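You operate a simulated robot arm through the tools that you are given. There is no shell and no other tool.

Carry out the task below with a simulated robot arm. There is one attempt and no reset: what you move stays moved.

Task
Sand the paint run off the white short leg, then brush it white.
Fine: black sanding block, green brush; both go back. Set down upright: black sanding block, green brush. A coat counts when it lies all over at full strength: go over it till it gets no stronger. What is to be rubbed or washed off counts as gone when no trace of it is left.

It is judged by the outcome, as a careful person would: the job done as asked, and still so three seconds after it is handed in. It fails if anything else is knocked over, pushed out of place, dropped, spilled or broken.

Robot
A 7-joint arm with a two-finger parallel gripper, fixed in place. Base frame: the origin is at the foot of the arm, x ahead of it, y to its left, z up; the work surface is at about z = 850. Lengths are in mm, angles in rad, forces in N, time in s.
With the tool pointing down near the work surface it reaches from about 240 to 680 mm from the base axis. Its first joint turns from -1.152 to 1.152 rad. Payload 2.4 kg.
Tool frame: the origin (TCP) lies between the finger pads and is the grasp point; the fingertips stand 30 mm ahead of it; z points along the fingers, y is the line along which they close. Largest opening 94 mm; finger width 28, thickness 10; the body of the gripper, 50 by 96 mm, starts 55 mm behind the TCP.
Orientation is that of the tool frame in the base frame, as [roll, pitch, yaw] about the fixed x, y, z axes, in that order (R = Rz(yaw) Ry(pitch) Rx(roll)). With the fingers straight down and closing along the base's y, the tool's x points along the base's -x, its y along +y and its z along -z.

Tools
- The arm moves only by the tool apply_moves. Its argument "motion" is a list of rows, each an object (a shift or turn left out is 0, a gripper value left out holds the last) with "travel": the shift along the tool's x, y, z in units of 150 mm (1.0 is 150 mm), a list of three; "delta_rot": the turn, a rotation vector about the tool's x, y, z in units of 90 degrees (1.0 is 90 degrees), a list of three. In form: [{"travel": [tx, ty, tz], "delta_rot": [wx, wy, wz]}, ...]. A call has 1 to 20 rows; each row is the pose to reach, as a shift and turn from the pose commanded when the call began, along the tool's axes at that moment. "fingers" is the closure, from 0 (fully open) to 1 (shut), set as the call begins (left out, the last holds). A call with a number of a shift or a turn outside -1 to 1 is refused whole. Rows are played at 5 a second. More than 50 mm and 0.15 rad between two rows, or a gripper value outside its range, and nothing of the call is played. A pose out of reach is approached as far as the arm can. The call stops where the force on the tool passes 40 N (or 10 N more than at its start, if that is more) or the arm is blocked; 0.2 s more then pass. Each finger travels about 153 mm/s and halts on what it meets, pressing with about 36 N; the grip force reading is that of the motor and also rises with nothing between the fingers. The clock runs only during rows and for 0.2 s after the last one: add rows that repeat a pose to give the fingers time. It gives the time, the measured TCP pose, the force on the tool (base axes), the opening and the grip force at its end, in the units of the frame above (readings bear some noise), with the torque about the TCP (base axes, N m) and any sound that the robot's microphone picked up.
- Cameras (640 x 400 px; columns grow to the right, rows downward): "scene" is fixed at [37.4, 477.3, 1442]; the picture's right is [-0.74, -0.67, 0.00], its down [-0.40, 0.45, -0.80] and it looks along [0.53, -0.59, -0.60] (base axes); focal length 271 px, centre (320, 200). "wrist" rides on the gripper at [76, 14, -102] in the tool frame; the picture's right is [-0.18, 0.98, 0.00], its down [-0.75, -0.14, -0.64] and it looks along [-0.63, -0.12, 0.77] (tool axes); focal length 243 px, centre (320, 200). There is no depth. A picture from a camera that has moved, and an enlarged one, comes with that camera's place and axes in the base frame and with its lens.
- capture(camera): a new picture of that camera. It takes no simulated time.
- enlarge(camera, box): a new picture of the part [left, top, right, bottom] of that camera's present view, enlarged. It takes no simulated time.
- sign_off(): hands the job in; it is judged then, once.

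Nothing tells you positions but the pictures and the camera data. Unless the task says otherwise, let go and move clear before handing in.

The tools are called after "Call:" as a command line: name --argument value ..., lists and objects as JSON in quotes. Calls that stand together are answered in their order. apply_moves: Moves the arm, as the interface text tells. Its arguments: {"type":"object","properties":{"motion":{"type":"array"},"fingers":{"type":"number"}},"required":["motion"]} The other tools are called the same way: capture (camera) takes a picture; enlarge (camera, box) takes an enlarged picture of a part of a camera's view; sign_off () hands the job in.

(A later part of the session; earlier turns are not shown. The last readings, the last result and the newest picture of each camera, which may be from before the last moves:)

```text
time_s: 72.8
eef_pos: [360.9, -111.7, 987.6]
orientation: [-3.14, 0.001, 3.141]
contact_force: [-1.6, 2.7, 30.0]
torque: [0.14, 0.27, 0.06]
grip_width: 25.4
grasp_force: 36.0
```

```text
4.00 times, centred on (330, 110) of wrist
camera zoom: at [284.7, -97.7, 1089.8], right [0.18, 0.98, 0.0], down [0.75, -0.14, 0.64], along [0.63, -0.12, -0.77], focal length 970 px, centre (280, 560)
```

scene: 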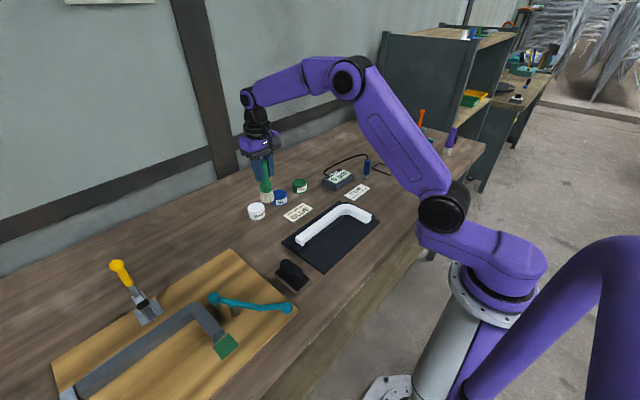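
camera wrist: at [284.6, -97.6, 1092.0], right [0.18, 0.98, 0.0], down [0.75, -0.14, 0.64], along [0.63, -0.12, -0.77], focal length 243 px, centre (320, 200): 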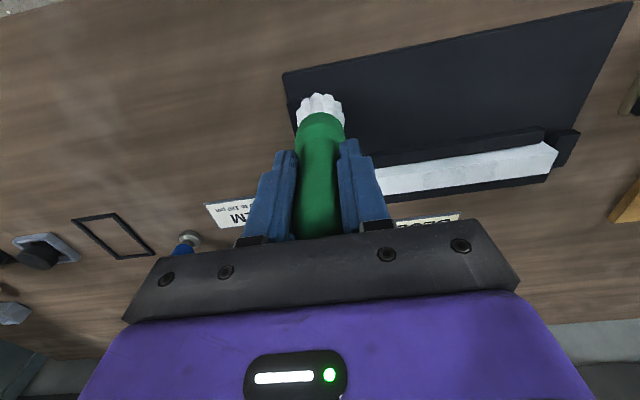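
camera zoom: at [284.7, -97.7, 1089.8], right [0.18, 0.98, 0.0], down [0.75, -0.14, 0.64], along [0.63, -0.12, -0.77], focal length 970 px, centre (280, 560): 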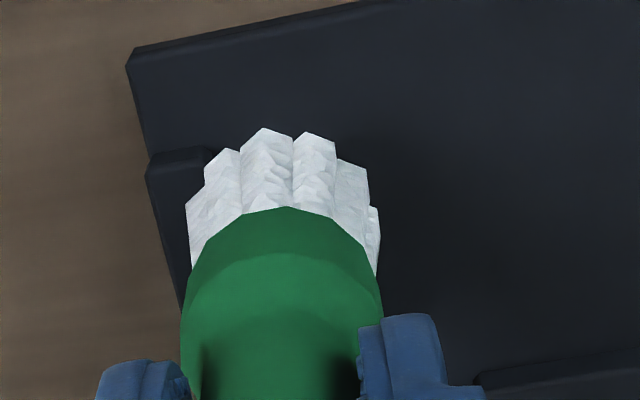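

Contact is now made (30 N). I'll ease up half a millimetre and brush back along the short limb and round the corner.

Call:
apply_moves --motion '[{"travel": [0, 0, -0.004]}, {"travel": [-0.06, 0, -0.004]}, {"travel": [-0.12, 0, -0.004]}, {"travel": [-0.18, 0, -0.004]}, {"travel": [-0.24, 0, -0.004]}, {"travel": [-0.3, 0, -0.004]}, {"travel": [-0.36, 0.0, -0.004]}, {"travel": [-0.42, 0.0, -0.004]}]'

Call:
enlarge --camera "scene" --box '[335, 185, 395, 235]'

```text
time_s: 74.6
eef_pos: [423.4, -111.5, 987.4]
orientation: [3.14, -0.002, -3.142]
contact_force: [-1.1, -0.7, 1.8]
torque: [-0.03, 0.03, 0.01]
grip_width: 25.4
grasp_force: 35.8
```

```text
8.00 times, centred on (365, 210) of scene
camera zoom: at [37.3, 477.3, 1442.0], right [-0.74, -0.67, 0.0], down [-0.4, 0.45, -0.8], along [0.53, -0.59, -0.6], focal length 2168 px, centre (-40, 120)
```

zoom: 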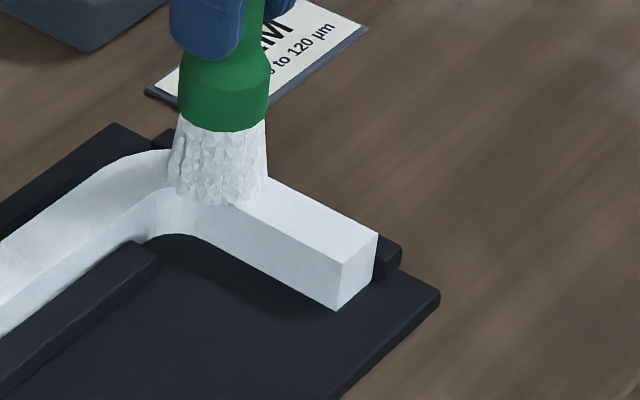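

Call:
apply_moves --motion '[{"travel": [-0.08, 0.01, 0.002]}, {"travel": [-0.14, 0.05, 0.002]}, {"travel": [-0.175, 0.11, 0.002]}, {"travel": [-0.175, 0.18, 0.002]}, {"travel": [-0.175, 0.25, 0.002]}, {"travel": [-0.175, 0.32, 0.002]}, {"travel": [-0.175, 0.39, 0.002]}, {"travel": [-0.175, 0.46, 0.002]}, {"travel": [-0.175, 0.53, 0.002]}, {"travel": [-0.175, 0.6, 0.002]}, {"travel": [-0.175, 0.67, 0.002]}, {"travel": [-0.175, 0.74, 0.002]}, {"travel": [-0.175, 0.81, 0.002]}, {"travel": [-0.175, 0.88, 0.002]}, {"travel": [-0.175, 0.95, 0.002]}]'

Call:
enlarge --camera "scene" --box '[300, 200, 360, 250]'

```text
time_s: 77.8
eef_pos: [449.0, 31.8, 987.0]
orientation: [-3.14, -0.003, -3.141]
contact_force: [0.9, -1.1, 3.8]
torque: [-0.09, -0.11, -0.07]
grip_width: 25.3
grasp_force: 36.2
```

```text
8.00 times, centred on (330, 225) of scene
camera zoom: at [37.3, 477.2, 1442.0], right [-0.74, -0.67, 0.0], down [-0.4, 0.45, -0.8], along [0.53, -0.59, -0.6], focal length 2168 px, centre (240, 0)
```

zoom: 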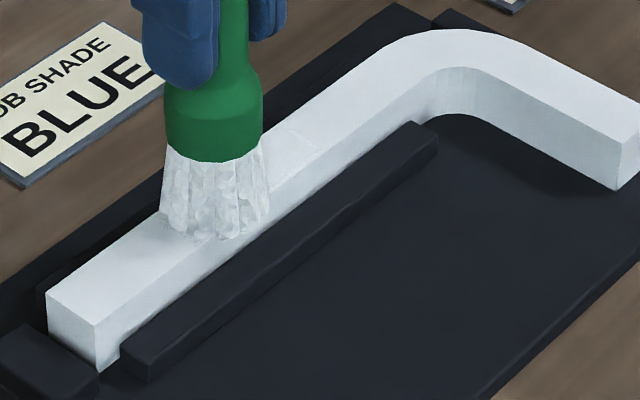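

Call:
apply_moves --motion '[{"travel": [0, 0.09, 0.001]}, {"travel": [0, 0.18, 0.001]}, {"travel": [0, 0.27, 0.001]}, {"travel": [0, 0.36, 0.001]}, {"travel": [0, 0.44, 0.001]}, {"travel": [0, 0.36, 0.001]}, {"travel": [0, 0.27, 0.001]}, {"travel": [0, 0.18, 0.001]}, {"travel": [0, 0.09, 0.001]}, {"travel": [0, 0, 0.001]}, {"travel": [0, -0.09, 0.001]}, {"travel": [0, -0.18, 0.001]}, {"travel": [0, -0.27, 0.001]}, {"travel": [0, -0.36, 0.001]}, {"travel": [0, -0.45, 0.001]}, {"travel": [0, -0.54, 0.001]}]'

Call:
enlarge --camera "scene" --box '[300, 200, 360, 250]'

Call:
enlarge --camera "wrist" --box '[330, 40, 540, 150]'

```text
time_s: 81.2
eef_pos: [450.2, -50.7, 987.6]
orientation: [3.14, -0.002, -3.142]
contact_force: [-0.8, -0.9, -0.7]
torque: [-0.01, 0.02, -0.04]
grip_width: 25.3
grasp_force: 35.8
```

```text
8.00 times, centred on (330, 225) of scene
camera zoom: at [37.4, 477.3, 1442.0], right [-0.74, -0.67, 0.0], down [-0.4, 0.45, -0.8], along [0.53, -0.59, -0.6], focal length 2168 px, centre (240, 0)
```

zoom: 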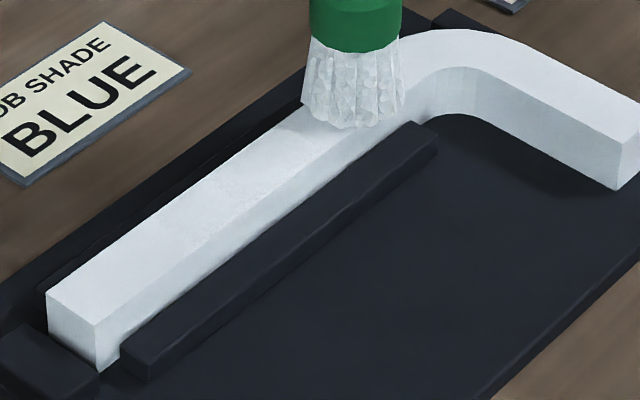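

```text
3.05 times, centred on (435, 95) of wrist
camera zoom: at [373.9, -37.7, 1090.1], right [0.18, 0.98, 0.0], down [0.75, -0.14, 0.64], along [0.63, -0.12, -0.77], focal length 739 px, centre (-30, 520)
```

zoom: 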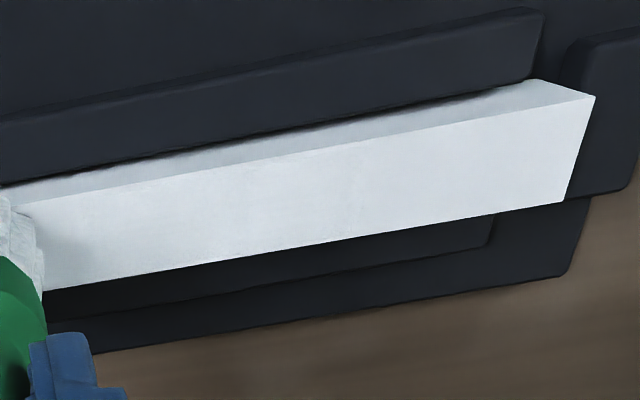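

White on white is hard to judge, and contact was light at the end of that pass. I'll lift off, inspect the patch unobstructed, and then re-load the brush for further passes.

Call:
apply_moves --motion '[{"travel": [0, 0, -0.1]}, {"travel": [0, -0.15, -0.3]}, {"travel": [0, -0.3, -0.4]}, {"travel": [0, -0.3, -0.4]}]'

Call:
enlarge --camera "scene" --box '[305, 205, 345, 240]'

Call:
enlarge --camera "wrist" --box '[360, 30, 600, 160]'

Call:
enlarge --camera "scene" --box '[310, 130, 400, 230]'

```text
time_s: 82.2
eef_pos: [449.9, -96.4, 1047.8]
orientation: [-3.14, -0.001, -3.138]
contact_force: [0.3, 0.1, -0.9]
torque: [-0.01, 0.01, -0.02]
grip_width: 25.6
grasp_force: 36.1
```

```text
11.43 times, centred on (325, 222) of scene
camera zoom: at [37.4, 477.2, 1442.0], right [-0.74, -0.67, 0.0], down [-0.4, 0.45, -0.8], along [0.53, -0.59, -0.6], focal length 3098 px, centre (263, -57)
```

zoom: 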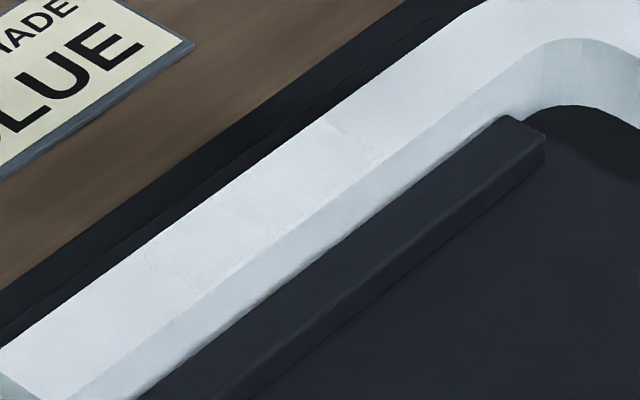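

```text
2.67 times, centred on (480, 95) of wrist
camera zoom: at [373.4, -83.1, 1149.6], right [0.18, 0.98, 0.0], down [0.75, -0.14, 0.64], along [0.63, -0.12, -0.77], focal length 647 px, centre (-107, 480)
```

zoom: 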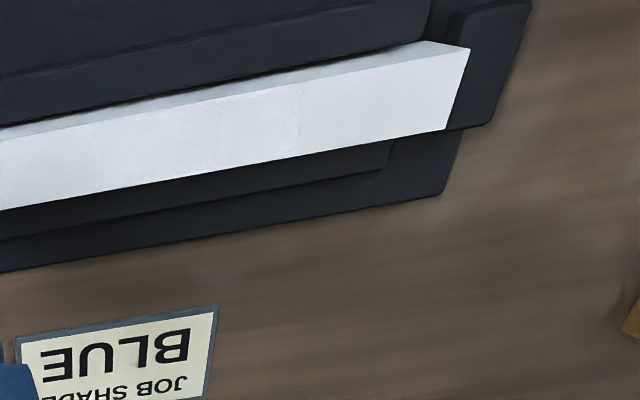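

```text
4.00 times, centred on (355, 180) of scene
camera zoom: at [37.4, 477.2, 1442.0], right [-0.74, -0.67, 0.0], down [-0.4, 0.45, -0.8], along [0.53, -0.59, -0.6], focal length 1084 px, centre (180, 280)
```

zoom: 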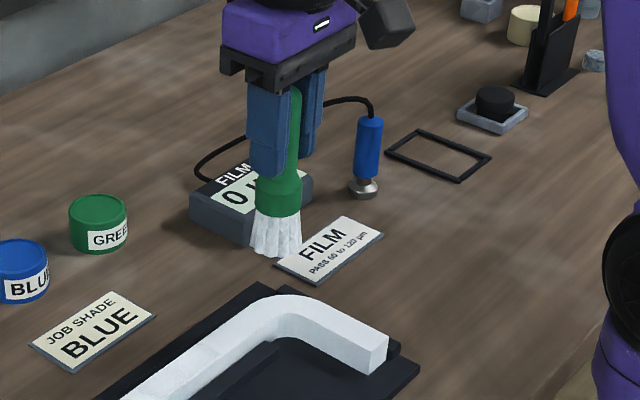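

The patch shows as a slightly whiter rectangle with a speckled edge, so it isn't fully even yet; the bristles are still white. I'll go back down and make several more passes with steady contact.

Call:
apply_moves --motion '[{"travel": [0, 0.17, 0]}, {"travel": [0, 0.34, 0.1]}, {"travel": [0, 0.34, 0.3]}, {"travel": [0, 0.34, 0.38]}, {"travel": [0, 0.34, 0.395]}]'

Call:
apply_moves --motion '[{"travel": [0, 0, 0.005]}, {"travel": [0, 0, 0.01]}]'

```text
time_s: 83.4
eef_pos: [449.2, -43.7, 987.5]
orientation: [3.141, -0.002, 3.141]
contact_force: [0.5, -0.4, -0.6]
torque: [0.02, 0.01, -0.02]
grip_width: 25.4
grasp_force: 36.5
```

```text
time_s: 84.0
eef_pos: [448.5, -43.4, 987.3]
orientation: [3.141, 0.0, 3.14]
contact_force: [-7.4, -1.6, 23.2]
torque: [-0.08, 0.61, 0.03]
grip_width: 25.3
grasp_force: 36.0
```

Call:
apply_moves --motion '[{"travel": [0, 0, -0.002]}, {"travel": [0, 0.09, -0.002]}, {"travel": [0, 0.18, -0.002]}, {"travel": [0, 0.27, -0.002]}, {"travel": [0, 0.36, -0.002]}, {"travel": [0, 0.45, -0.002]}, {"travel": [0, 0.54, -0.002]}, {"travel": [0, 0.63, -0.002]}, {"travel": [0, 0.72, -0.002]}, {"travel": [0, 0.81, -0.002]}, {"travel": [-0.03, 0.81, -0.002]}, {"travel": [-0.03, 0.72, -0.002]}, {"travel": [-0.03, 0.63, -0.002]}, {"travel": [-0.03, 0.54, -0.002]}, {"travel": [-0.03, 0.45, -0.002]}, {"travel": [-0.03, 0.36, -0.002]}, {"travel": [-0.03, 0.27, -0.002]}, {"travel": [-0.03, 0.18, -0.002]}, {"travel": [-0.03, 0.09, -0.002]}, {"travel": [-0.03, 0, -0.002]}]'

Call:
enlarge --camera "scene" --box '[305, 205, 345, 240]'

```text
time_s: 88.2
eef_pos: [455.8, -42.2, 986.9]
orientation: [3.141, 0.002, -3.141]
contact_force: [0.9, 9.1, 27.4]
torque: [0.47, -0.06, -0.03]
grip_width: 25.3
grasp_force: 35.9
```

```text
11.43 times, centred on (325, 222) of scene
camera zoom: at [37.0, 477.5, 1441.9], right [-0.74, -0.67, 0.0], down [-0.4, 0.45, -0.8], along [0.53, -0.59, -0.6], focal length 3098 px, centre (263, -57)
```

zoom: 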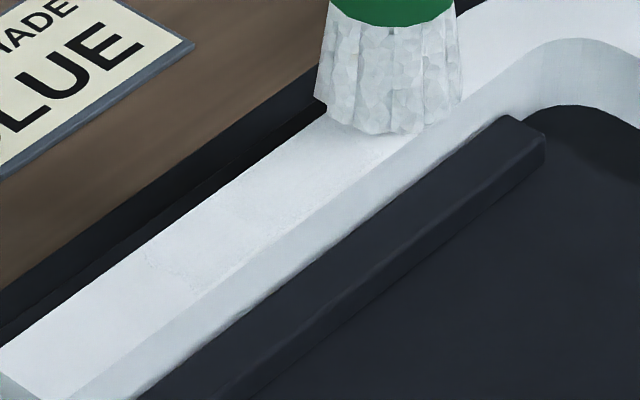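

That pass kept firm contact throughout. I'll repeat with the brush offset to the other side and continuing a bit further.

Call:
apply_moves --motion '[{"travel": [0.055, 0.05, -0.001]}, {"travel": [0.055, 0.14, -0.001]}, {"travel": [0.055, 0.23, -0.001]}, {"travel": [0.055, 0.32, -0.001]}, {"travel": [0.055, 0.41, -0.001]}, {"travel": [0.055, 0.5, -0.001]}, {"travel": [0.055, 0.59, -0.001]}, {"travel": [0.055, 0.68, -0.001]}, {"travel": [0.055, 0.77, -0.001]}, {"travel": [0.055, 0.86, -0.001]}, {"travel": [0.03, 0.86, -0.001]}, {"travel": [0.03, 0.77, -0.001]}, {"travel": [0.03, 0.68, -0.001]}, {"travel": [0.03, 0.59, -0.001]}, {"travel": [0.03, 0.5, -0.001]}, {"travel": [0.03, 0.41, -0.001]}, {"travel": [0.03, 0.32, -0.001]}, {"travel": [0.03, 0.23, -0.001]}, {"travel": [0.03, 0.14, -0.001]}, {"travel": [0.03, 0.05, -0.001]}]'

Call:
enlarge --camera "scene" --box '[305, 205, 345, 240]'

```text
time_s: 92.4
eef_pos: [449.5, -36.3, 986.2]
orientation: [3.141, -0.001, 3.141]
contact_force: [0.7, 0.6, 0.0]
torque: [-0.01, 0.0, -0.04]
grip_width: 25.1
grasp_force: 36.1
```

```text
11.43 times, centred on (325, 222) of scene
camera zoom: at [37.4, 477.3, 1442.0], right [-0.74, -0.67, 0.0], down [-0.4, 0.45, -0.8], along [0.53, -0.59, -0.6], focal length 3098 px, centre (263, -57)
```

zoom: 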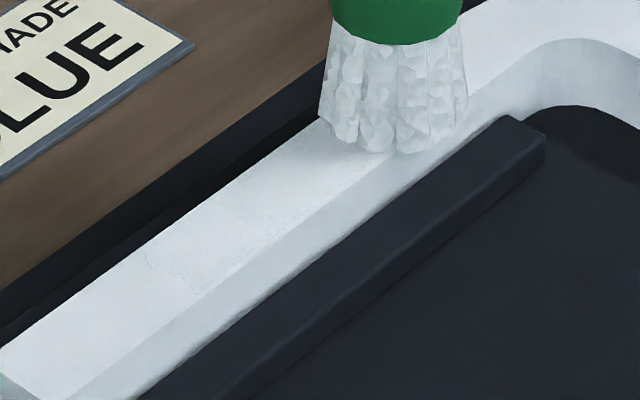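

I'll lift and look again from the wrist camera on the way to re-loading the brush.

Call:
apply_moves --motion '[{"travel": [0, 0, -0.1]}, {"travel": [0, -0.15, -0.3]}, {"travel": [0, -0.3, -0.35]}, {"travel": [0, -0.3, -0.35]}]'

Call:
enlarge --camera "wrist" --box '[360, 40, 520, 130]'

Call:
enlarge --camera "scene" --box '[305, 205, 345, 240]'

```text
time_s: 93.4
eef_pos: [450.4, -80.0, 1040.4]
orientation: [3.141, -0.002, -3.139]
contact_force: [-0.3, 0.0, -1.7]
torque: [0.01, 0.02, 0.05]
grip_width: 25.6
grasp_force: 35.8
```

```text
4.00 times, centred on (440, 85) of wrist
camera zoom: at [373.9, -66.6, 1141.4], right [0.18, 0.98, 0.0], down [0.75, -0.14, 0.64], along [0.63, -0.12, -0.77], focal length 970 px, centre (-160, 660)
```

zoom: 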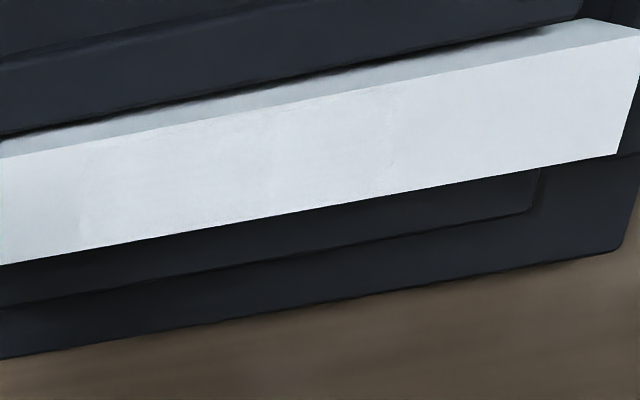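

```text
11.43 times, centred on (325, 222) of scene
camera zoom: at [37.4, 477.2, 1442.0], right [-0.74, -0.67, 0.0], down [-0.4, 0.45, -0.8], along [0.53, -0.59, -0.6], focal length 3098 px, centre (263, -57)
```

zoom: 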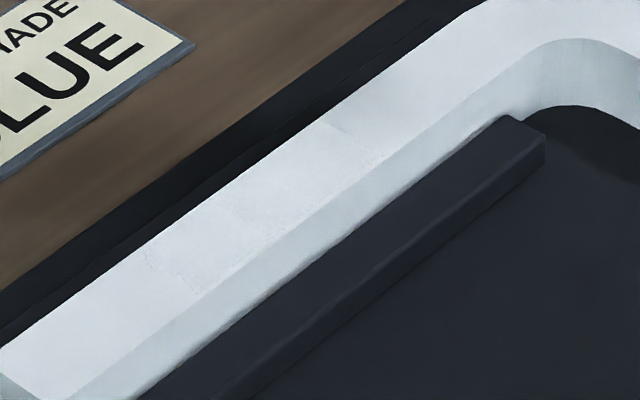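

Call:
enlarge --camera "wrist" --box '[370, 50, 470, 110]'

Call:
enlarge --camera "scene" --box '[310, 210, 335, 235]'

```text
6.40 times, centred on (420, 80) of wrist
camera zoom: at [373.9, -66.6, 1141.4], right [0.18, 0.98, 0.0], down [0.75, -0.14, 0.64], along [0.63, -0.12, -0.77], focal length 1553 px, centre (-320, 968)
```

zoom: 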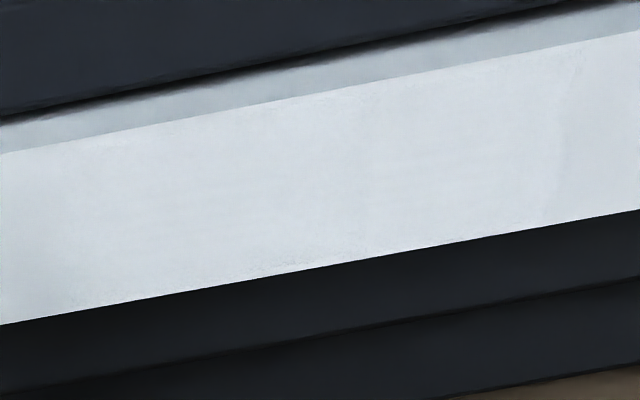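

```text
16.00 times, centred on (322, 222) of scene
camera zoom: at [37.4, 477.2, 1442.0], right [-0.74, -0.67, 0.0], down [-0.4, 0.45, -0.8], along [0.53, -0.59, -0.6], focal length 4337 px, centre (280, -160)
```

zoom: 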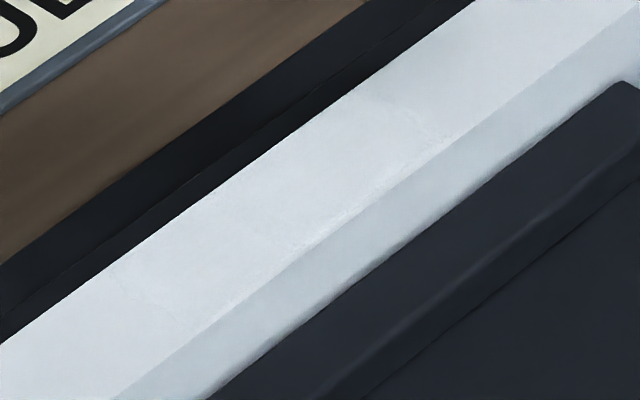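

The coat now looks nearly uniform over the patch. To be sure it's at full strength I'll re-load the brush and make further passes, comparing afterwards.

Call:
apply_moves --motion '[{"travel": [-0.187, 0.187, 0]}, {"travel": [-0.373, 0.373, 0]}, {"travel": [-0.56, 0.56, 0]}, {"travel": [-0.747, 0.747, 0]}, {"travel": [-0.933, 0.933, 0]}]'

Call:
apply_moves --motion '[{"travel": [-0.15, 0.09, 0]}, {"travel": [-0.3, 0.18, 0]}, {"travel": [-0.45, 0.267, 0]}, {"travel": [-0.45, 0.267, 0.08]}, {"travel": [-0.45, 0.267, 0.15]}, {"travel": [-0.45, 0.267, 0.15]}]'

Call:
enlarge --camera "scene" --box '[240, 185, 280, 225]'

Call:
enlarge --camera "wrist" --box '[280, 60, 360, 130]'

```text
time_s: 94.6
eef_pos: [590.4, 61.2, 1039.7]
orientation: [3.141, -0.001, -3.141]
contact_force: [0.9, -0.2, -0.2]
torque: [0.02, -0.02, -0.02]
grip_width: 25.5
grasp_force: 36.1
```

```text
time_s: 96.0
eef_pos: [657.1, 100.2, 1015.0]
orientation: [3.14, -0.002, 3.141]
contact_force: [-0.8, 0.7, -1.1]
torque: [-0.01, 0.01, 0.01]
grip_width: 25.2
grasp_force: 36.4
```

```text
10.00 times, centred on (260, 205) of scene
camera zoom: at [37.4, 477.3, 1442.0], right [-0.74, -0.67, 0.0], down [-0.4, 0.45, -0.8], along [0.53, -0.59, -0.6], focal length 2710 px, centre (920, 150)
```

zoom: 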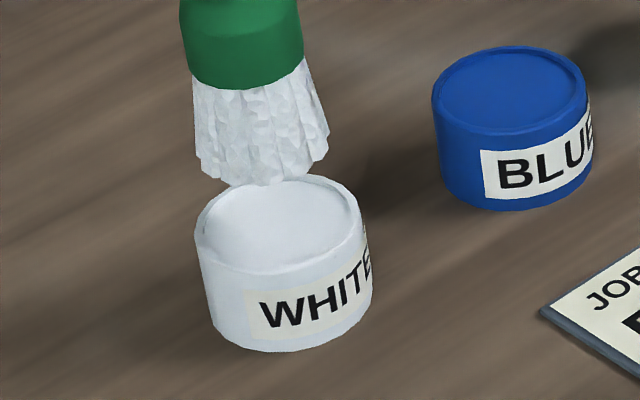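

```text
5.71 times, centred on (320, 95) of wrist
camera zoom: at [581.2, 113.8, 1118.1], right [0.18, 0.98, 0.0], down [0.75, -0.14, 0.64], along [0.63, -0.12, -0.77], focal length 1386 px, centre (320, 800)
```

zoom: 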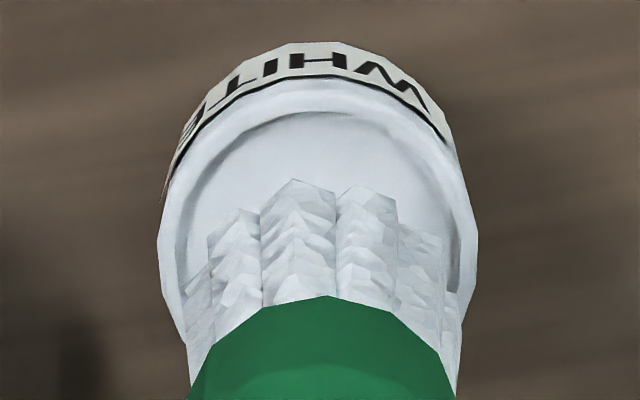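

Aligned to within about a millimetre. I'll lower into the paint again, gently.

Call:
apply_moves --motion '[{"travel": [0.003, -0.006, 0.06]}, {"travel": [0.003, -0.006, 0.12]}, {"travel": [0.003, -0.006, 0.16]}, {"travel": [0.003, -0.006, 0.18]}, {"travel": [0.003, -0.006, 0.19]}, {"travel": [0.003, -0.006, 0.19]}]'

Call:
enlarge --camera "scene" --box '[240, 185, 280, 225]'

```text
time_s: 97.4
eef_pos: [656.5, 97.8, 986.8]
orientation: [3.141, -0.001, 3.139]
contact_force: [-0.1, 0.5, -1.2]
torque: [-0.01, -0.01, -0.02]
grip_width: 25.3
grasp_force: 36.3
```

```text
10.00 times, centred on (260, 205) of scene
camera zoom: at [37.4, 477.3, 1442.0], right [-0.74, -0.67, 0.0], down [-0.4, 0.45, -0.8], along [0.53, -0.59, -0.6], focal length 2710 px, centre (920, 150)
```

zoom: 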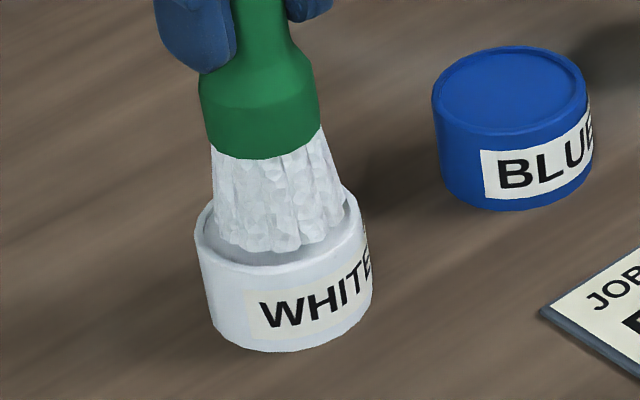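

Call:
apply_moves --motion '[{"travel": [0, 0, 0.007]}, {"travel": [0, 0, 0.014]}]'

Call:
apply_moves --motion '[{"travel": [0, 0, 0.006]}, {"travel": [0, 0, 0.01]}]'

```text
time_s: 98.0
eef_pos: [656.7, 99.6, 986.4]
orientation: [-3.142, -0.001, -3.141]
contact_force: [-0.3, -0.8, -1.4]
torque: [-0.01, -0.02, 0.0]
grip_width: 25.3
grasp_force: 35.9
```

```text
time_s: 98.6
eef_pos: [656.8, 97.4, 985.2]
orientation: [3.142, 0.0, 3.142]
contact_force: [-1.9, 0.1, 5.9]
torque: [-0.04, 0.08, -0.02]
grip_width: 25.3
grasp_force: 36.0
```

Touching the paint gently. I'll hold a moment, lift out, and return to the limb.

Call:
apply_moves --motion '[{"travel": [0, 0, 0]}, {"travel": [0, 0, -0.05]}, {"travel": [0, 0, -0.2]}, {"travel": [0, 0, -0.4]}, {"travel": [0.2, 0, -0.4]}, {"travel": [0.45, 0, -0.4]}, {"travel": [0.7, 0, -0.4]}, {"travel": [0.95, 0, -0.4]}]'

Call:
apply_moves --motion '[{"travel": [0.22, -0.05, 0]}, {"travel": [0.43, -0.09, 0]}, {"travel": [0.43, -0.09, 0.2]}, {"travel": [0.43, -0.09, 0.35]}, {"travel": [0.43, -0.09, 0.37]}]'

Call:
enlarge --camera "scene" --box '[270, 180, 380, 270]'

```text
time_s: 100.4
eef_pos: [511.4, 99.6, 1045.4]
orientation: [-3.142, -0.002, -3.14]
contact_force: [0.5, -1.0, -1.7]
torque: [-0.02, -0.01, 0.01]
grip_width: 25.1
grasp_force: 36.3
```

```text
time_s: 101.6
eef_pos: [449.5, 86.1, 991.7]
orientation: [3.14, 0.002, -3.141]
contact_force: [-0.4, -0.1, -0.4]
torque: [0.02, 0.02, -0.02]
grip_width: 25.3
grasp_force: 36.0
```

```text
4.44 times, centred on (325, 225) of scene
camera zoom: at [37.4, 477.3, 1442.0], right [-0.74, -0.67, 0.0], down [-0.4, 0.45, -0.8], along [0.53, -0.59, -0.6], focal length 1205 px, centre (298, 89)
```

zoom: 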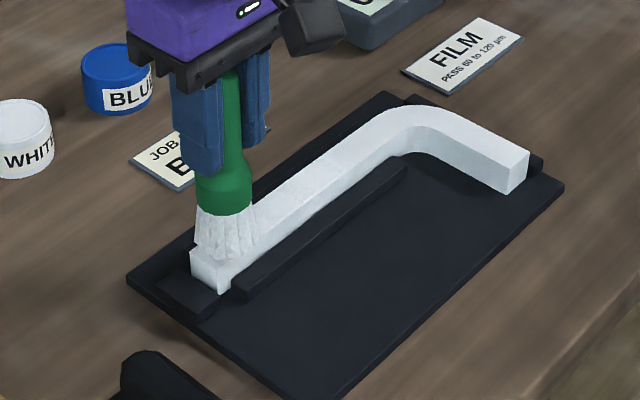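

Call:
apply_moves --motion '[{"travel": [0, 0, 0.01]}, {"travel": [0, 0, 0.02]}, {"travel": [0, 0, 0.028]}]'

Call:
apply_moves --motion '[{"travel": [0, 0, 0.005]}, {"travel": [0, 0, 0.008]}]'

```text
time_s: 102.4
eef_pos: [449.3, 84.2, 986.2]
orientation: [3.137, 0.0, 3.141]
contact_force: [-3.7, -0.1, 14.5]
torque: [-0.07, 0.14, 0.01]
grip_width: 25.0
grasp_force: 35.9
```

```text
time_s: 103.0
eef_pos: [451.0, 85.4, 985.5]
orientation: [3.139, 0.004, 3.141]
contact_force: [-3.1, 1.2, 29.3]
torque: [-0.05, 0.03, 0.01]
grip_width: 25.5
grasp_force: 35.9
```

Call:
apply_moves --motion '[{"travel": [0.03, 0, -0.002]}, {"travel": [0.03, -0.1, -0.002]}, {"travel": [0.03, -0.2, -0.002]}, {"travel": [0.03, -0.3, -0.002]}, {"travel": [0.03, -0.4, -0.002]}, {"travel": [0.03, -0.5, -0.002]}, {"travel": [0.03, -0.6, -0.002]}, {"travel": [0.03, -0.7, -0.002]}, {"travel": [0.03, -0.8, -0.002]}, {"travel": [0.03, -0.88, -0.002]}, {"travel": [-0.03, -0.88, -0.002]}, {"travel": [-0.03, -0.8, -0.002]}, {"travel": [-0.03, -0.7, -0.002]}, {"travel": [-0.03, -0.6, -0.002]}, {"travel": [-0.03, -0.5, -0.002]}, {"travel": [-0.03, -0.4, -0.002]}, {"travel": [-0.03, -0.3, -0.002]}, {"travel": [-0.03, -0.2, -0.002]}, {"travel": [-0.03, -0.1, -0.002]}, {"travel": [-0.03, 0, -0.002]}]'

Call:
enlarge --camera "scene" --box '[310, 205, 350, 240]'

```text
time_s: 107.2
eef_pos: [453.6, 85.0, 984.1]
orientation: [-3.141, -0.001, 3.141]
contact_force: [0.4, -1.1, 1.0]
torque: [-0.11, -0.03, -0.01]
grip_width: 25.1
grasp_force: 35.4
```

```text
11.43 times, centred on (330, 222) of scene
camera zoom: at [37.3, 477.2, 1442.0], right [-0.74, -0.67, 0.0], down [-0.4, 0.45, -0.8], along [0.53, -0.59, -0.6], focal length 3098 px, centre (206, -57)
```

zoom: 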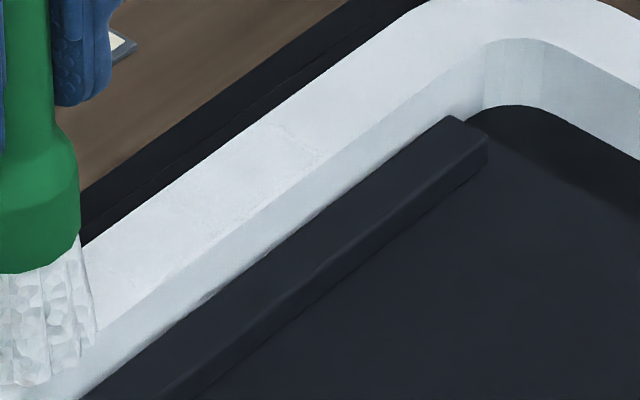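

The coat looks even. One more there-and-back pass down the middle with slightly firmer contact, then I'll inspect.

Call:
apply_moves --motion '[{"travel": [0.03, 0, 0.003]}, {"travel": [0.03, -0.1, 0.003]}, {"travel": [0.03, -0.2, 0.003]}, {"travel": [0.03, -0.3, 0.003]}, {"travel": [0.03, -0.4, 0.003]}, {"travel": [0.03, -0.5, 0.003]}, {"travel": [0.03, -0.6, 0.003]}, {"travel": [0.03, -0.7, 0.003]}, {"travel": [0.03, -0.8, 0.003]}, {"travel": [0.03, -0.88, 0.003]}, {"travel": [0.03, -0.8, 0.003]}, {"travel": [0.03, -0.7, 0.003]}, {"travel": [0.03, -0.6, 0.003]}, {"travel": [0.03, -0.5, 0.003]}, {"travel": [0.03, -0.4, 0.003]}, {"travel": [0.03, -0.3, 0.003]}, {"travel": [0.03, -0.2, 0.003]}, {"travel": [0.03, -0.1, 0.003]}, {"travel": [0.03, 0, 0.003]}]'

Call:
apply_moves --motion '[{"travel": [0, 0, 0.002]}, {"travel": [0, -0.1, 0.002]}, {"travel": [0, -0.2, 0.002]}, {"travel": [0, -0.3, 0.002]}, {"travel": [0, -0.4, 0.002]}, {"travel": [0, -0.5, 0.002]}, {"travel": [0, -0.6, 0.002]}, {"travel": [0, -0.7, 0.002]}, {"travel": [0, -0.8, 0.002]}, {"travel": [0, -0.9, 0.002]}]'

Call:
enlarge --camera "scene" --box '[305, 205, 345, 240]'

```text
time_s: 111.2
eef_pos: [450.2, 84.7, 985.8]
orientation: [3.141, -0.002, -3.14]
contact_force: [0.0, -0.1, -1.0]
torque: [-0.01, 0.02, -0.03]
grip_width: 25.2
grasp_force: 35.6
```

```text
time_s: 113.4
eef_pos: [450.3, -50.7, 983.4]
orientation: [-3.141, -0.001, 3.141]
contact_force: [-1.0, 0.8, 0.7]
torque: [0.06, 0.0, 0.0]
grip_width: 25.4
grasp_force: 35.9
```

```text
11.43 times, centred on (325, 222) of scene
camera zoom: at [37.3, 477.3, 1442.0], right [-0.74, -0.67, 0.0], down [-0.4, 0.45, -0.8], along [0.53, -0.59, -0.6], focal length 3098 px, centre (263, -57)
```

zoom: 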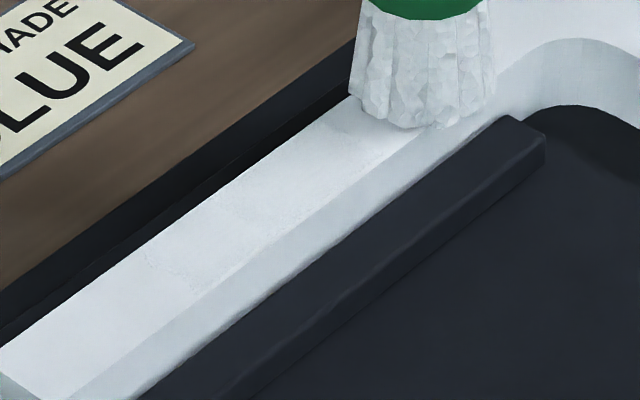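

Call:
apply_moves --motion '[{"travel": [0, 0, -0.1]}, {"travel": [0, -0.15, -0.35]}, {"travel": [0, -0.35, -0.4]}, {"travel": [0, -0.35, -0.4]}]'

Call:
enlarge --camera "scene" --box '[310, 210, 335, 235]'

Call:
enlarge --camera "scene" --box '[300, 200, 350, 245]'

Call:
enlarge --camera "wrist" --box '[360, 40, 520, 130]'

```text
time_s: 114.4
eef_pos: [449.5, -102.7, 1044.2]
orientation: [-3.141, -0.001, -3.142]
contact_force: [0.6, 0.3, -0.9]
torque: [-0.04, -0.04, 0.0]
grip_width: 25.5
grasp_force: 36.5
```

```text
16.00 times, centred on (322, 222) of scene
camera zoom: at [37.4, 477.2, 1442.0], right [-0.74, -0.67, 0.0], down [-0.4, 0.45, -0.8], along [0.53, -0.59, -0.6], focal length 4337 px, centre (280, -160)
```

zoom: 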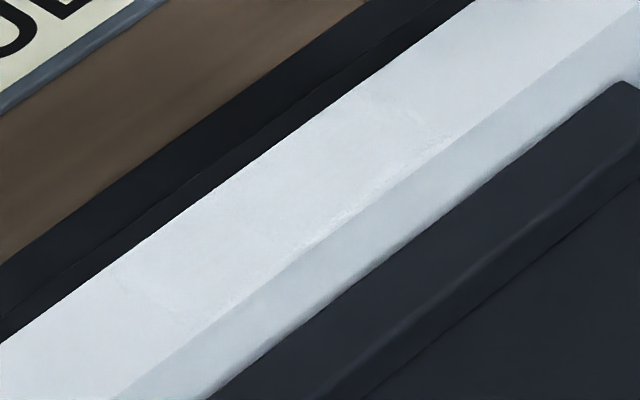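

```text
8.89 times, centred on (325, 222) of scene
camera zoom: at [37.4, 477.2, 1442.0], right [-0.74, -0.67, 0.0], down [-0.4, 0.45, -0.8], along [0.53, -0.59, -0.6], focal length 2409 px, centre (276, 0)
```

zoom: 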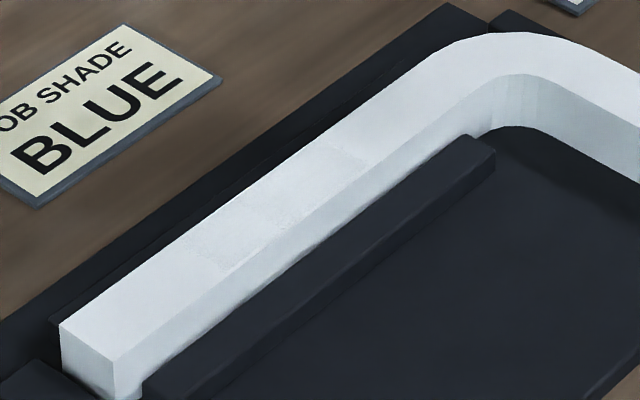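

```text
4.00 times, centred on (440, 85) of wrist
camera zoom: at [373.4, -89.5, 1147.1], right [0.18, 0.98, 0.0], down [0.75, -0.14, 0.64], along [0.63, -0.12, -0.77], focal length 970 px, centre (-160, 660)
```

zoom: 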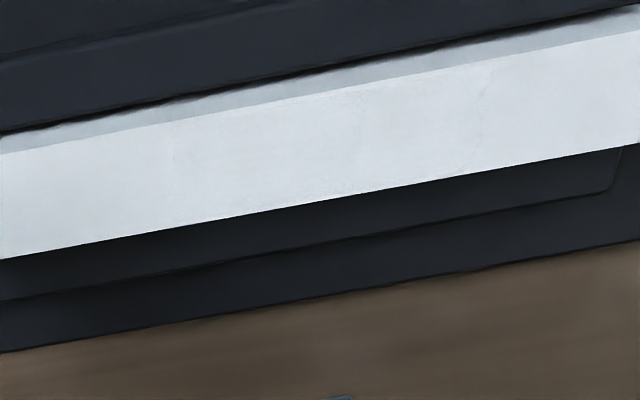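

The patch looks the same as before the re-load — even and no stronger — so the coat is complete. I'll take the brush back to its place at (379, −201), checking it still hangs upright in the grip.

Call:
apply_moves --motion '[{"travel": [0.12, -0.16, 0]}, {"travel": [0.24, -0.33, 0]}, {"travel": [0.36, -0.5, 0]}, {"travel": [0.47, -0.657, 0]}, {"travel": [0.47, -0.657, 0.15]}, {"travel": [0.47, -0.657, 0.3]}, {"travel": [0.47, -0.657, 0.3]}]'

Call:
enlarge --camera "scene" --box '[340, 140, 420, 220]'

Call:
enlarge --camera "wrist" --box '[240, 60, 400, 240]'

```text
time_s: 116.0
eef_pos: [380.0, -200.5, 996.4]
orientation: [-3.141, -0.001, -3.141]
contact_force: [0.0, 0.4, 0.5]
torque: [-0.01, 0.01, 0.03]
grip_width: 25.5
grasp_force: 36.2
```

```text
5.00 times, centred on (380, 180) of scene
camera zoom: at [37.4, 477.2, 1442.0], right [-0.74, -0.67, 0.0], down [-0.4, 0.45, -0.8], along [0.53, -0.59, -0.6], focal length 1355 px, centre (20, 300)
```

zoom: 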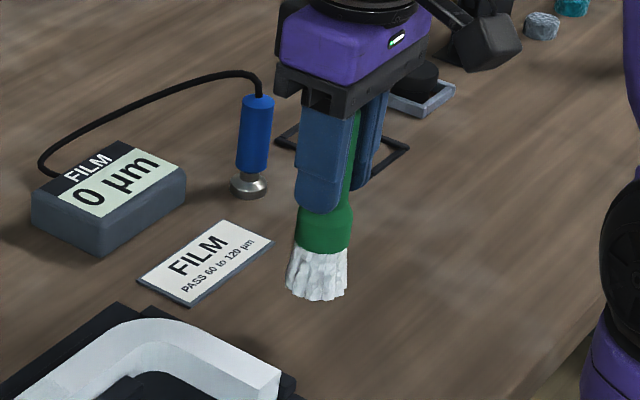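

```text
2.22 times, centred on (320, 150) of wrist
camera zoom: at [303.2, -188.1, 1099.7], right [0.18, 0.98, 0.0], down [0.75, -0.14, 0.64], along [0.63, -0.12, -0.77], focal length 539 px, centre (320, 311)
```

zoom: 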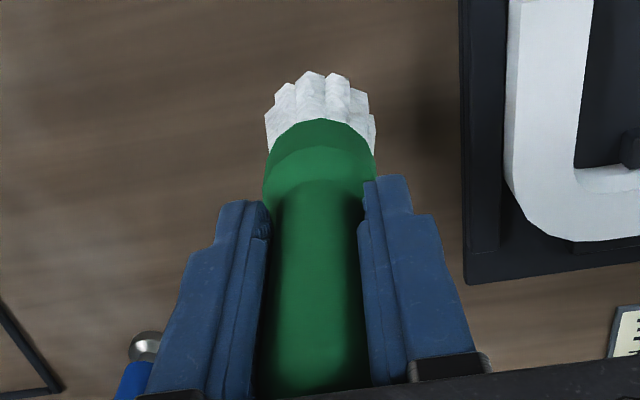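

The brush is still upright. I'll lower it toward the bench, then in fine steps until it touches.

Call:
apply_moves --motion '[{"travel": [0.005, -0.004, 0.12]}, {"travel": [0.005, -0.004, 0.22]}, {"travel": [0.005, -0.004, 0.26]}, {"travel": [0.005, -0.004, 0.27]}]'

Call:
apply_moves --motion '[{"travel": [0, 0, 0.01]}, {"travel": [0, 0, 0.02]}]'

Call:
enlarge --camera "scene" --box '[340, 140, 420, 220]'

```text
time_s: 117.0
eef_pos: [378.3, -201.2, 957.4]
orientation: [-3.141, -0.001, 3.141]
contact_force: [-0.5, -0.9, -0.3]
torque: [-0.01, -0.05, 0.01]
grip_width: 25.2
grasp_force: 35.8
```

```text
time_s: 117.6
eef_pos: [380.0, -202.6, 956.0]
orientation: [-3.141, 0.0, 3.141]
contact_force: [-0.1, -0.1, -1.3]
torque: [-0.03, -0.03, -0.05]
grip_width: 25.5
grasp_force: 35.9
```

```text
5.00 times, centred on (380, 180) of scene
camera zoom: at [37.4, 477.3, 1442.0], right [-0.74, -0.67, 0.0], down [-0.4, 0.45, -0.8], along [0.53, -0.59, -0.6], focal length 1355 px, centre (20, 300)
```

zoom: 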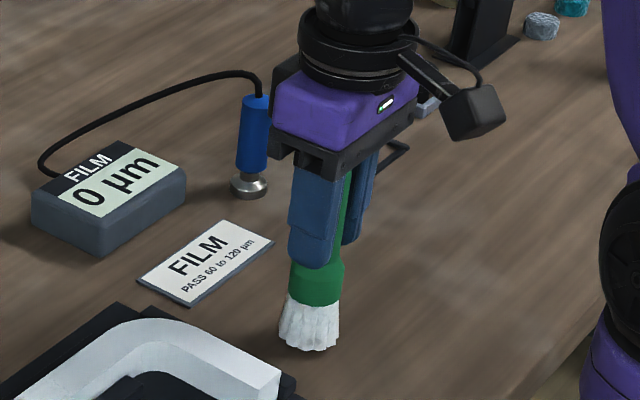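

Call:
apply_moves --motion '[{"travel": [0, 0, 0.006]}, {"travel": [0, 0, 0.012]}]'

Call:
apply_moves --motion '[{"travel": [0, 0, 0.006]}]'

Call:
apply_moves --motion '[{"travel": [0, 0, 0.005]}]'

```text
time_s: 118.2
eef_pos: [378.8, -200.9, 953.6]
orientation: [-3.14, 0.0, 3.142]
contact_force: [0.2, -0.3, -1.1]
torque: [-0.01, 0.01, -0.01]
grip_width: 25.4
grasp_force: 35.8
```

```text
time_s: 118.6
eef_pos: [378.1, -201.4, 952.8]
orientation: [-3.141, -0.002, -3.14]
contact_force: [0.4, 0.8, -1.7]
torque: [0.01, -0.02, 0.0]
grip_width: 25.5
grasp_force: 36.6
```

```text
time_s: 119.0
eef_pos: [377.8, -202.3, 952.0]
orientation: [-3.141, -0.002, 3.141]
contact_force: [-0.6, 0.4, -1.5]
torque: [0.01, 0.02, -0.02]
grip_width: 25.3
grasp_force: 36.3
```

Call:
apply_moves --motion '[{"travel": [0, 0, 0.005]}]'

Call:
apply_moves --motion '[{"travel": [0, 0, 0.005]}]'

Call:
apply_moves --motion '[{"travel": [0, 0, 0.005]}]'

```text
time_s: 119.4
eef_pos: [378.7, -201.6, 950.5]
orientation: [3.141, -0.002, -3.141]
contact_force: [0.4, 0.2, -0.2]
torque: [-0.01, 0.0, 0.0]
grip_width: 25.1
grasp_force: 35.8
```

```text
time_s: 119.8
eef_pos: [378.5, -202.3, 949.5]
orientation: [3.141, -0.002, -3.14]
contact_force: [0.9, 0.1, -1.2]
torque: [0.01, 0.03, 0.01]
grip_width: 25.4
grasp_force: 35.9
```

```text
time_s: 120.2
eef_pos: [378.9, -201.8, 949.8]
orientation: [-3.141, -0.003, 3.141]
contact_force: [-0.2, 0.1, -0.4]
torque: [0.01, 0.0, 0.0]
grip_width: 25.5
grasp_force: 35.9
```

Call:
apply_moves --motion '[{"travel": [0, 0, 0.004]}]'

Call:
apply_moves --motion '[{"travel": [0, 0, 0.004]}]'

Call:
enlarge --camera "scene" --box '[360, 180, 400, 220]'

```text
time_s: 120.6
eef_pos: [377.6, -202.5, 948.2]
orientation: [-3.14, 0.0, -3.141]
contact_force: [-3.1, 3.3, 12.0]
torque: [0.2, -0.01, 0.04]
grip_width: 25.3
grasp_force: 36.1
```

```text
time_s: 121.0
eef_pos: [378.0, -201.5, 948.6]
orientation: [3.141, 0.0, -3.142]
contact_force: [-5.6, 3.1, 28.5]
torque: [0.26, -0.04, 0.04]
grip_width: 25.2
grasp_force: 35.5
```

```text
10.00 times, centred on (380, 200) of scene
camera zoom: at [36.8, 477.5, 1441.9], right [-0.74, -0.67, 0.0], down [-0.4, 0.45, -0.8], along [0.53, -0.59, -0.6], focal length 2710 px, centre (-280, 200)
```

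zoom: 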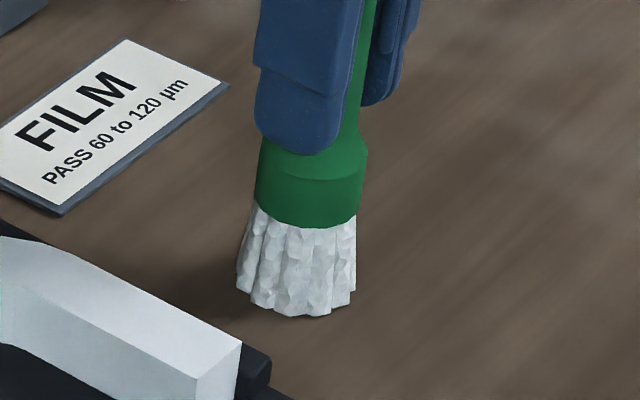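

The brush is on the bench. I'll ease off the pressure and open gradually.

Call:
apply_moves --motion '[{"travel": [0, 0, -0.006]}, {"travel": [0, 0, -0.006]}]'

Call:
apply_moves --motion '[{"travel": [0, 0, 0]}, {"travel": [0, 0, 0]}, {"travel": [0, 0, 0]}]' --fingers 0.65

Call:
enlarge --camera "scene" --box '[350, 150, 410, 220]'

Call:
enlarge --camera "wrist" --box '[240, 60, 400, 240]'

```text
time_s: 121.6
eef_pos: [379.4, -202.1, 948.8]
orientation: [-3.141, 0.0, -3.141]
contact_force: [-2.2, 2.1, 19.1]
torque: [0.17, -0.22, 0.07]
grip_width: 25.5
grasp_force: 36.2
```

```text
time_s: 122.4
eef_pos: [378.6, -203.0, 949.1]
orientation: [3.14, -0.003, -3.14]
contact_force: [-0.7, -0.3, -1.3]
torque: [0.01, 0.0, -0.01]
grip_width: 32.9
grasp_force: 0.1
```

```text
5.71 times, centred on (380, 185) of scene
camera zoom: at [37.4, 477.3, 1442.0], right [-0.74, -0.67, 0.0], down [-0.4, 0.45, -0.8], along [0.53, -0.59, -0.6], focal length 1549 px, centre (-23, 286)
```

zoom: 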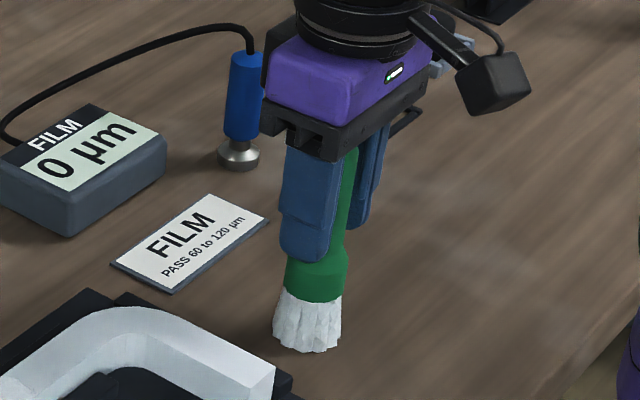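

```text
2.22 times, centred on (320, 150) of wrist
camera zoom: at [302.2, -189.1, 1050.6], right [0.18, 0.98, 0.0], down [0.75, -0.14, 0.64], along [0.63, -0.12, -0.77], focal length 539 px, centre (320, 311)
```

zoom: 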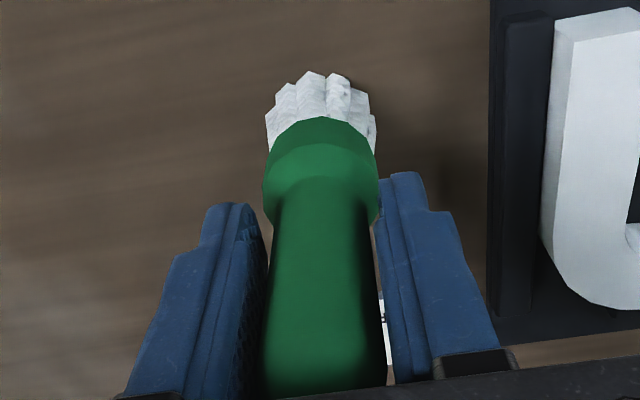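

The brush stands on its own between the fingers. I'll open fully and rise straight up clear of it.

Call:
apply_moves --motion '[{"travel": [0, 0, 0]}, {"travel": [0, 0, 0]}, {"travel": [0, 0, 0]}]' --fingers 0

Call:
apply_moves --motion '[{"travel": [0, 0, -0.15]}, {"travel": [0, 0, -0.4]}, {"travel": [0, 0, -0.7]}, {"travel": [0, 0, -1.0]}, {"travel": [0, 0, -1.0]}]'

Call:
capture --camera "scene"

Call:
enlarge --camera "scene" --box '[350, 160, 410, 220]'

Call:
capture --camera "wrist"

```text
time_s: 123.2
eef_pos: [379.7, -201.6, 947.7]
orientation: [3.141, -0.001, 3.14]
contact_force: [0.2, 0.1, 0.4]
torque: [-0.01, -0.04, 0.0]
grip_width: 94.1
grasp_force: 0.0
```

```text
time_s: 124.4
eef_pos: [378.3, -202.8, 1098.0]
orientation: [3.14, -0.002, -3.14]
contact_force: [1.1, -0.7, 0.7]
torque: [-0.02, -0.01, 0.0]
grip_width: 94.0
grasp_force: 0.1
```

```text
taken
```

scene: 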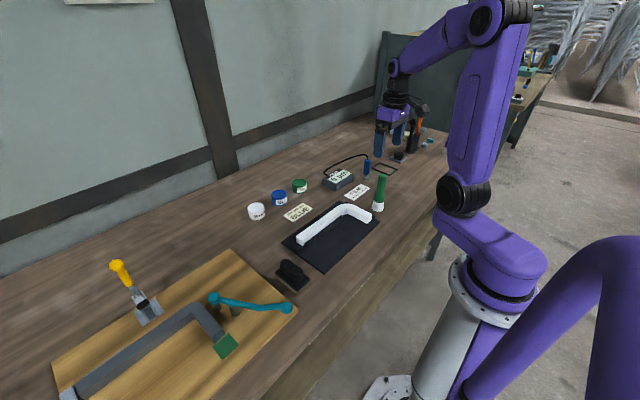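

```text
6.67 times, centred on (380, 190) of scene
camera zoom: at [37.4, 477.3, 1442.0], right [-0.74, -0.67, 0.0], down [-0.4, 0.45, -0.8], along [0.53, -0.59, -0.6], focal length 1807 px, centre (-80, 267)
```

zoom: 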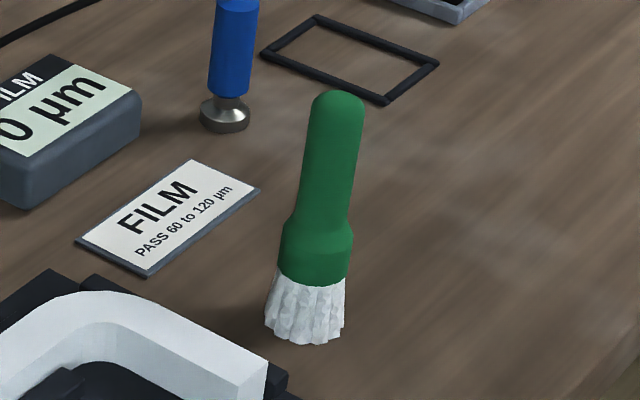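

```text
taken
camera wrist: at [302.6, -190.3, 1200.3], right [0.18, 0.98, 0.0], down [0.75, -0.14, 0.64], along [0.63, -0.12, -0.77], focal length 243 px, centre (320, 200)
```

wrist: 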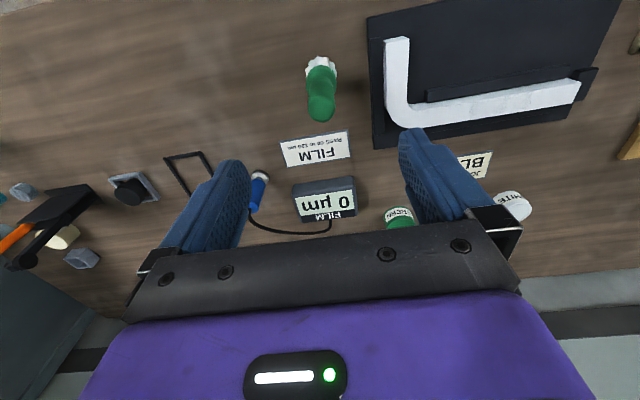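

The brush stands upright in its place. For a last check I'll bring the wrist camera over the leg and look at the painted area with nothing in the way.

Call:
apply_moves --motion '[{"travel": [-0.05, 0.25, 0]}, {"travel": [-0.1, 0.5, 0]}, {"travel": [-0.15, 0.75, 0]}, {"travel": [-0.2, 1.0, 0]}]'

Call:
apply_moves --motion '[{"travel": [-0.1, 0.2, 0.1]}, {"travel": [-0.1, 0.4, 0.3]}, {"travel": [-0.1, 0.45, 0.55]}, {"travel": [-0.1, 0.45, 0.55]}]'

Call:
capture --camera "wrist"

Call:
enlarge --camera "wrist" --box '[240, 60, 440, 180]'

Call:
enlarge --camera "wrist" --box '[280, 90, 380, 160]'

```text
time_s: 125.4
eef_pos: [409.1, -52.2, 1096.4]
orientation: [-3.141, -0.002, -3.141]
contact_force: [-0.3, 0.6, 0.1]
torque: [0.02, -0.03, 0.01]
grip_width: 93.9
grasp_force: 0.1
```

```text
time_s: 126.4
eef_pos: [422.8, 16.9, 1015.9]
orientation: [3.141, -0.002, -3.141]
contact_force: [-0.3, 0.3, 0.7]
torque: [-0.02, 0.03, 0.0]
grip_width: 94.0
grasp_force: 0.1
```

```text
taken
camera wrist: at [346.7, 30.3, 1117.2], right [0.18, 0.98, 0.0], down [0.75, -0.14, 0.64], along [0.63, -0.12, -0.77], focal length 243 px, centre (320, 200)
```

wrist: 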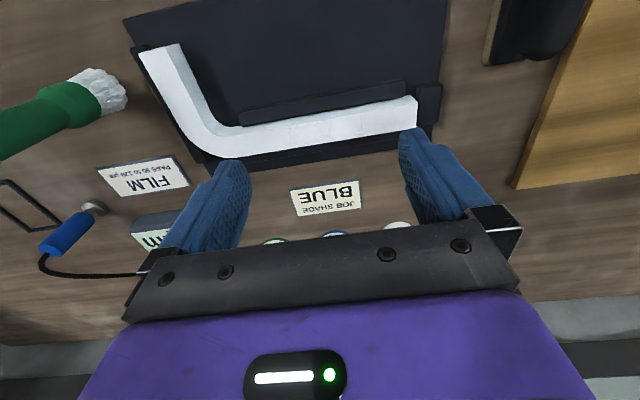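

```text
3.20 times, centred on (340, 120) of wrist
camera zoom: at [346.7, 30.3, 1117.2], right [0.18, 0.98, 0.0], down [0.75, -0.14, 0.64], along [0.63, -0.12, -0.77], focal length 776 px, centre (256, 456)
```

zoom: 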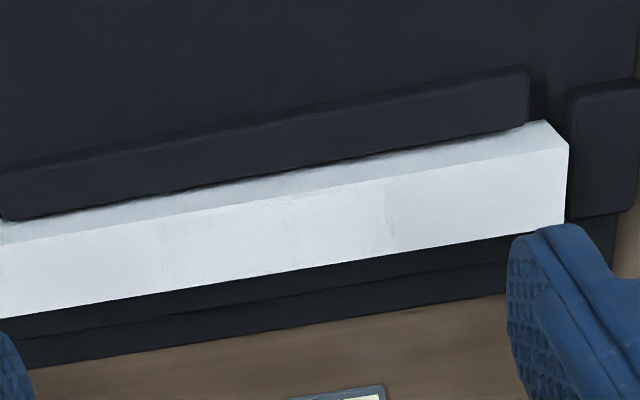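

```text
5.71 times, centred on (330, 125) of wrist
camera zoom: at [346.7, 30.3, 1117.2], right [0.18, 0.98, 0.0], down [0.75, -0.14, 0.64], along [0.63, -0.12, -0.77], focal length 1386 px, centre (263, 629)
```

zoom: 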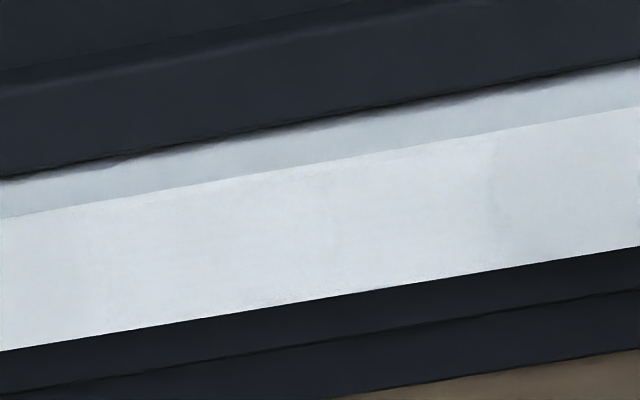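

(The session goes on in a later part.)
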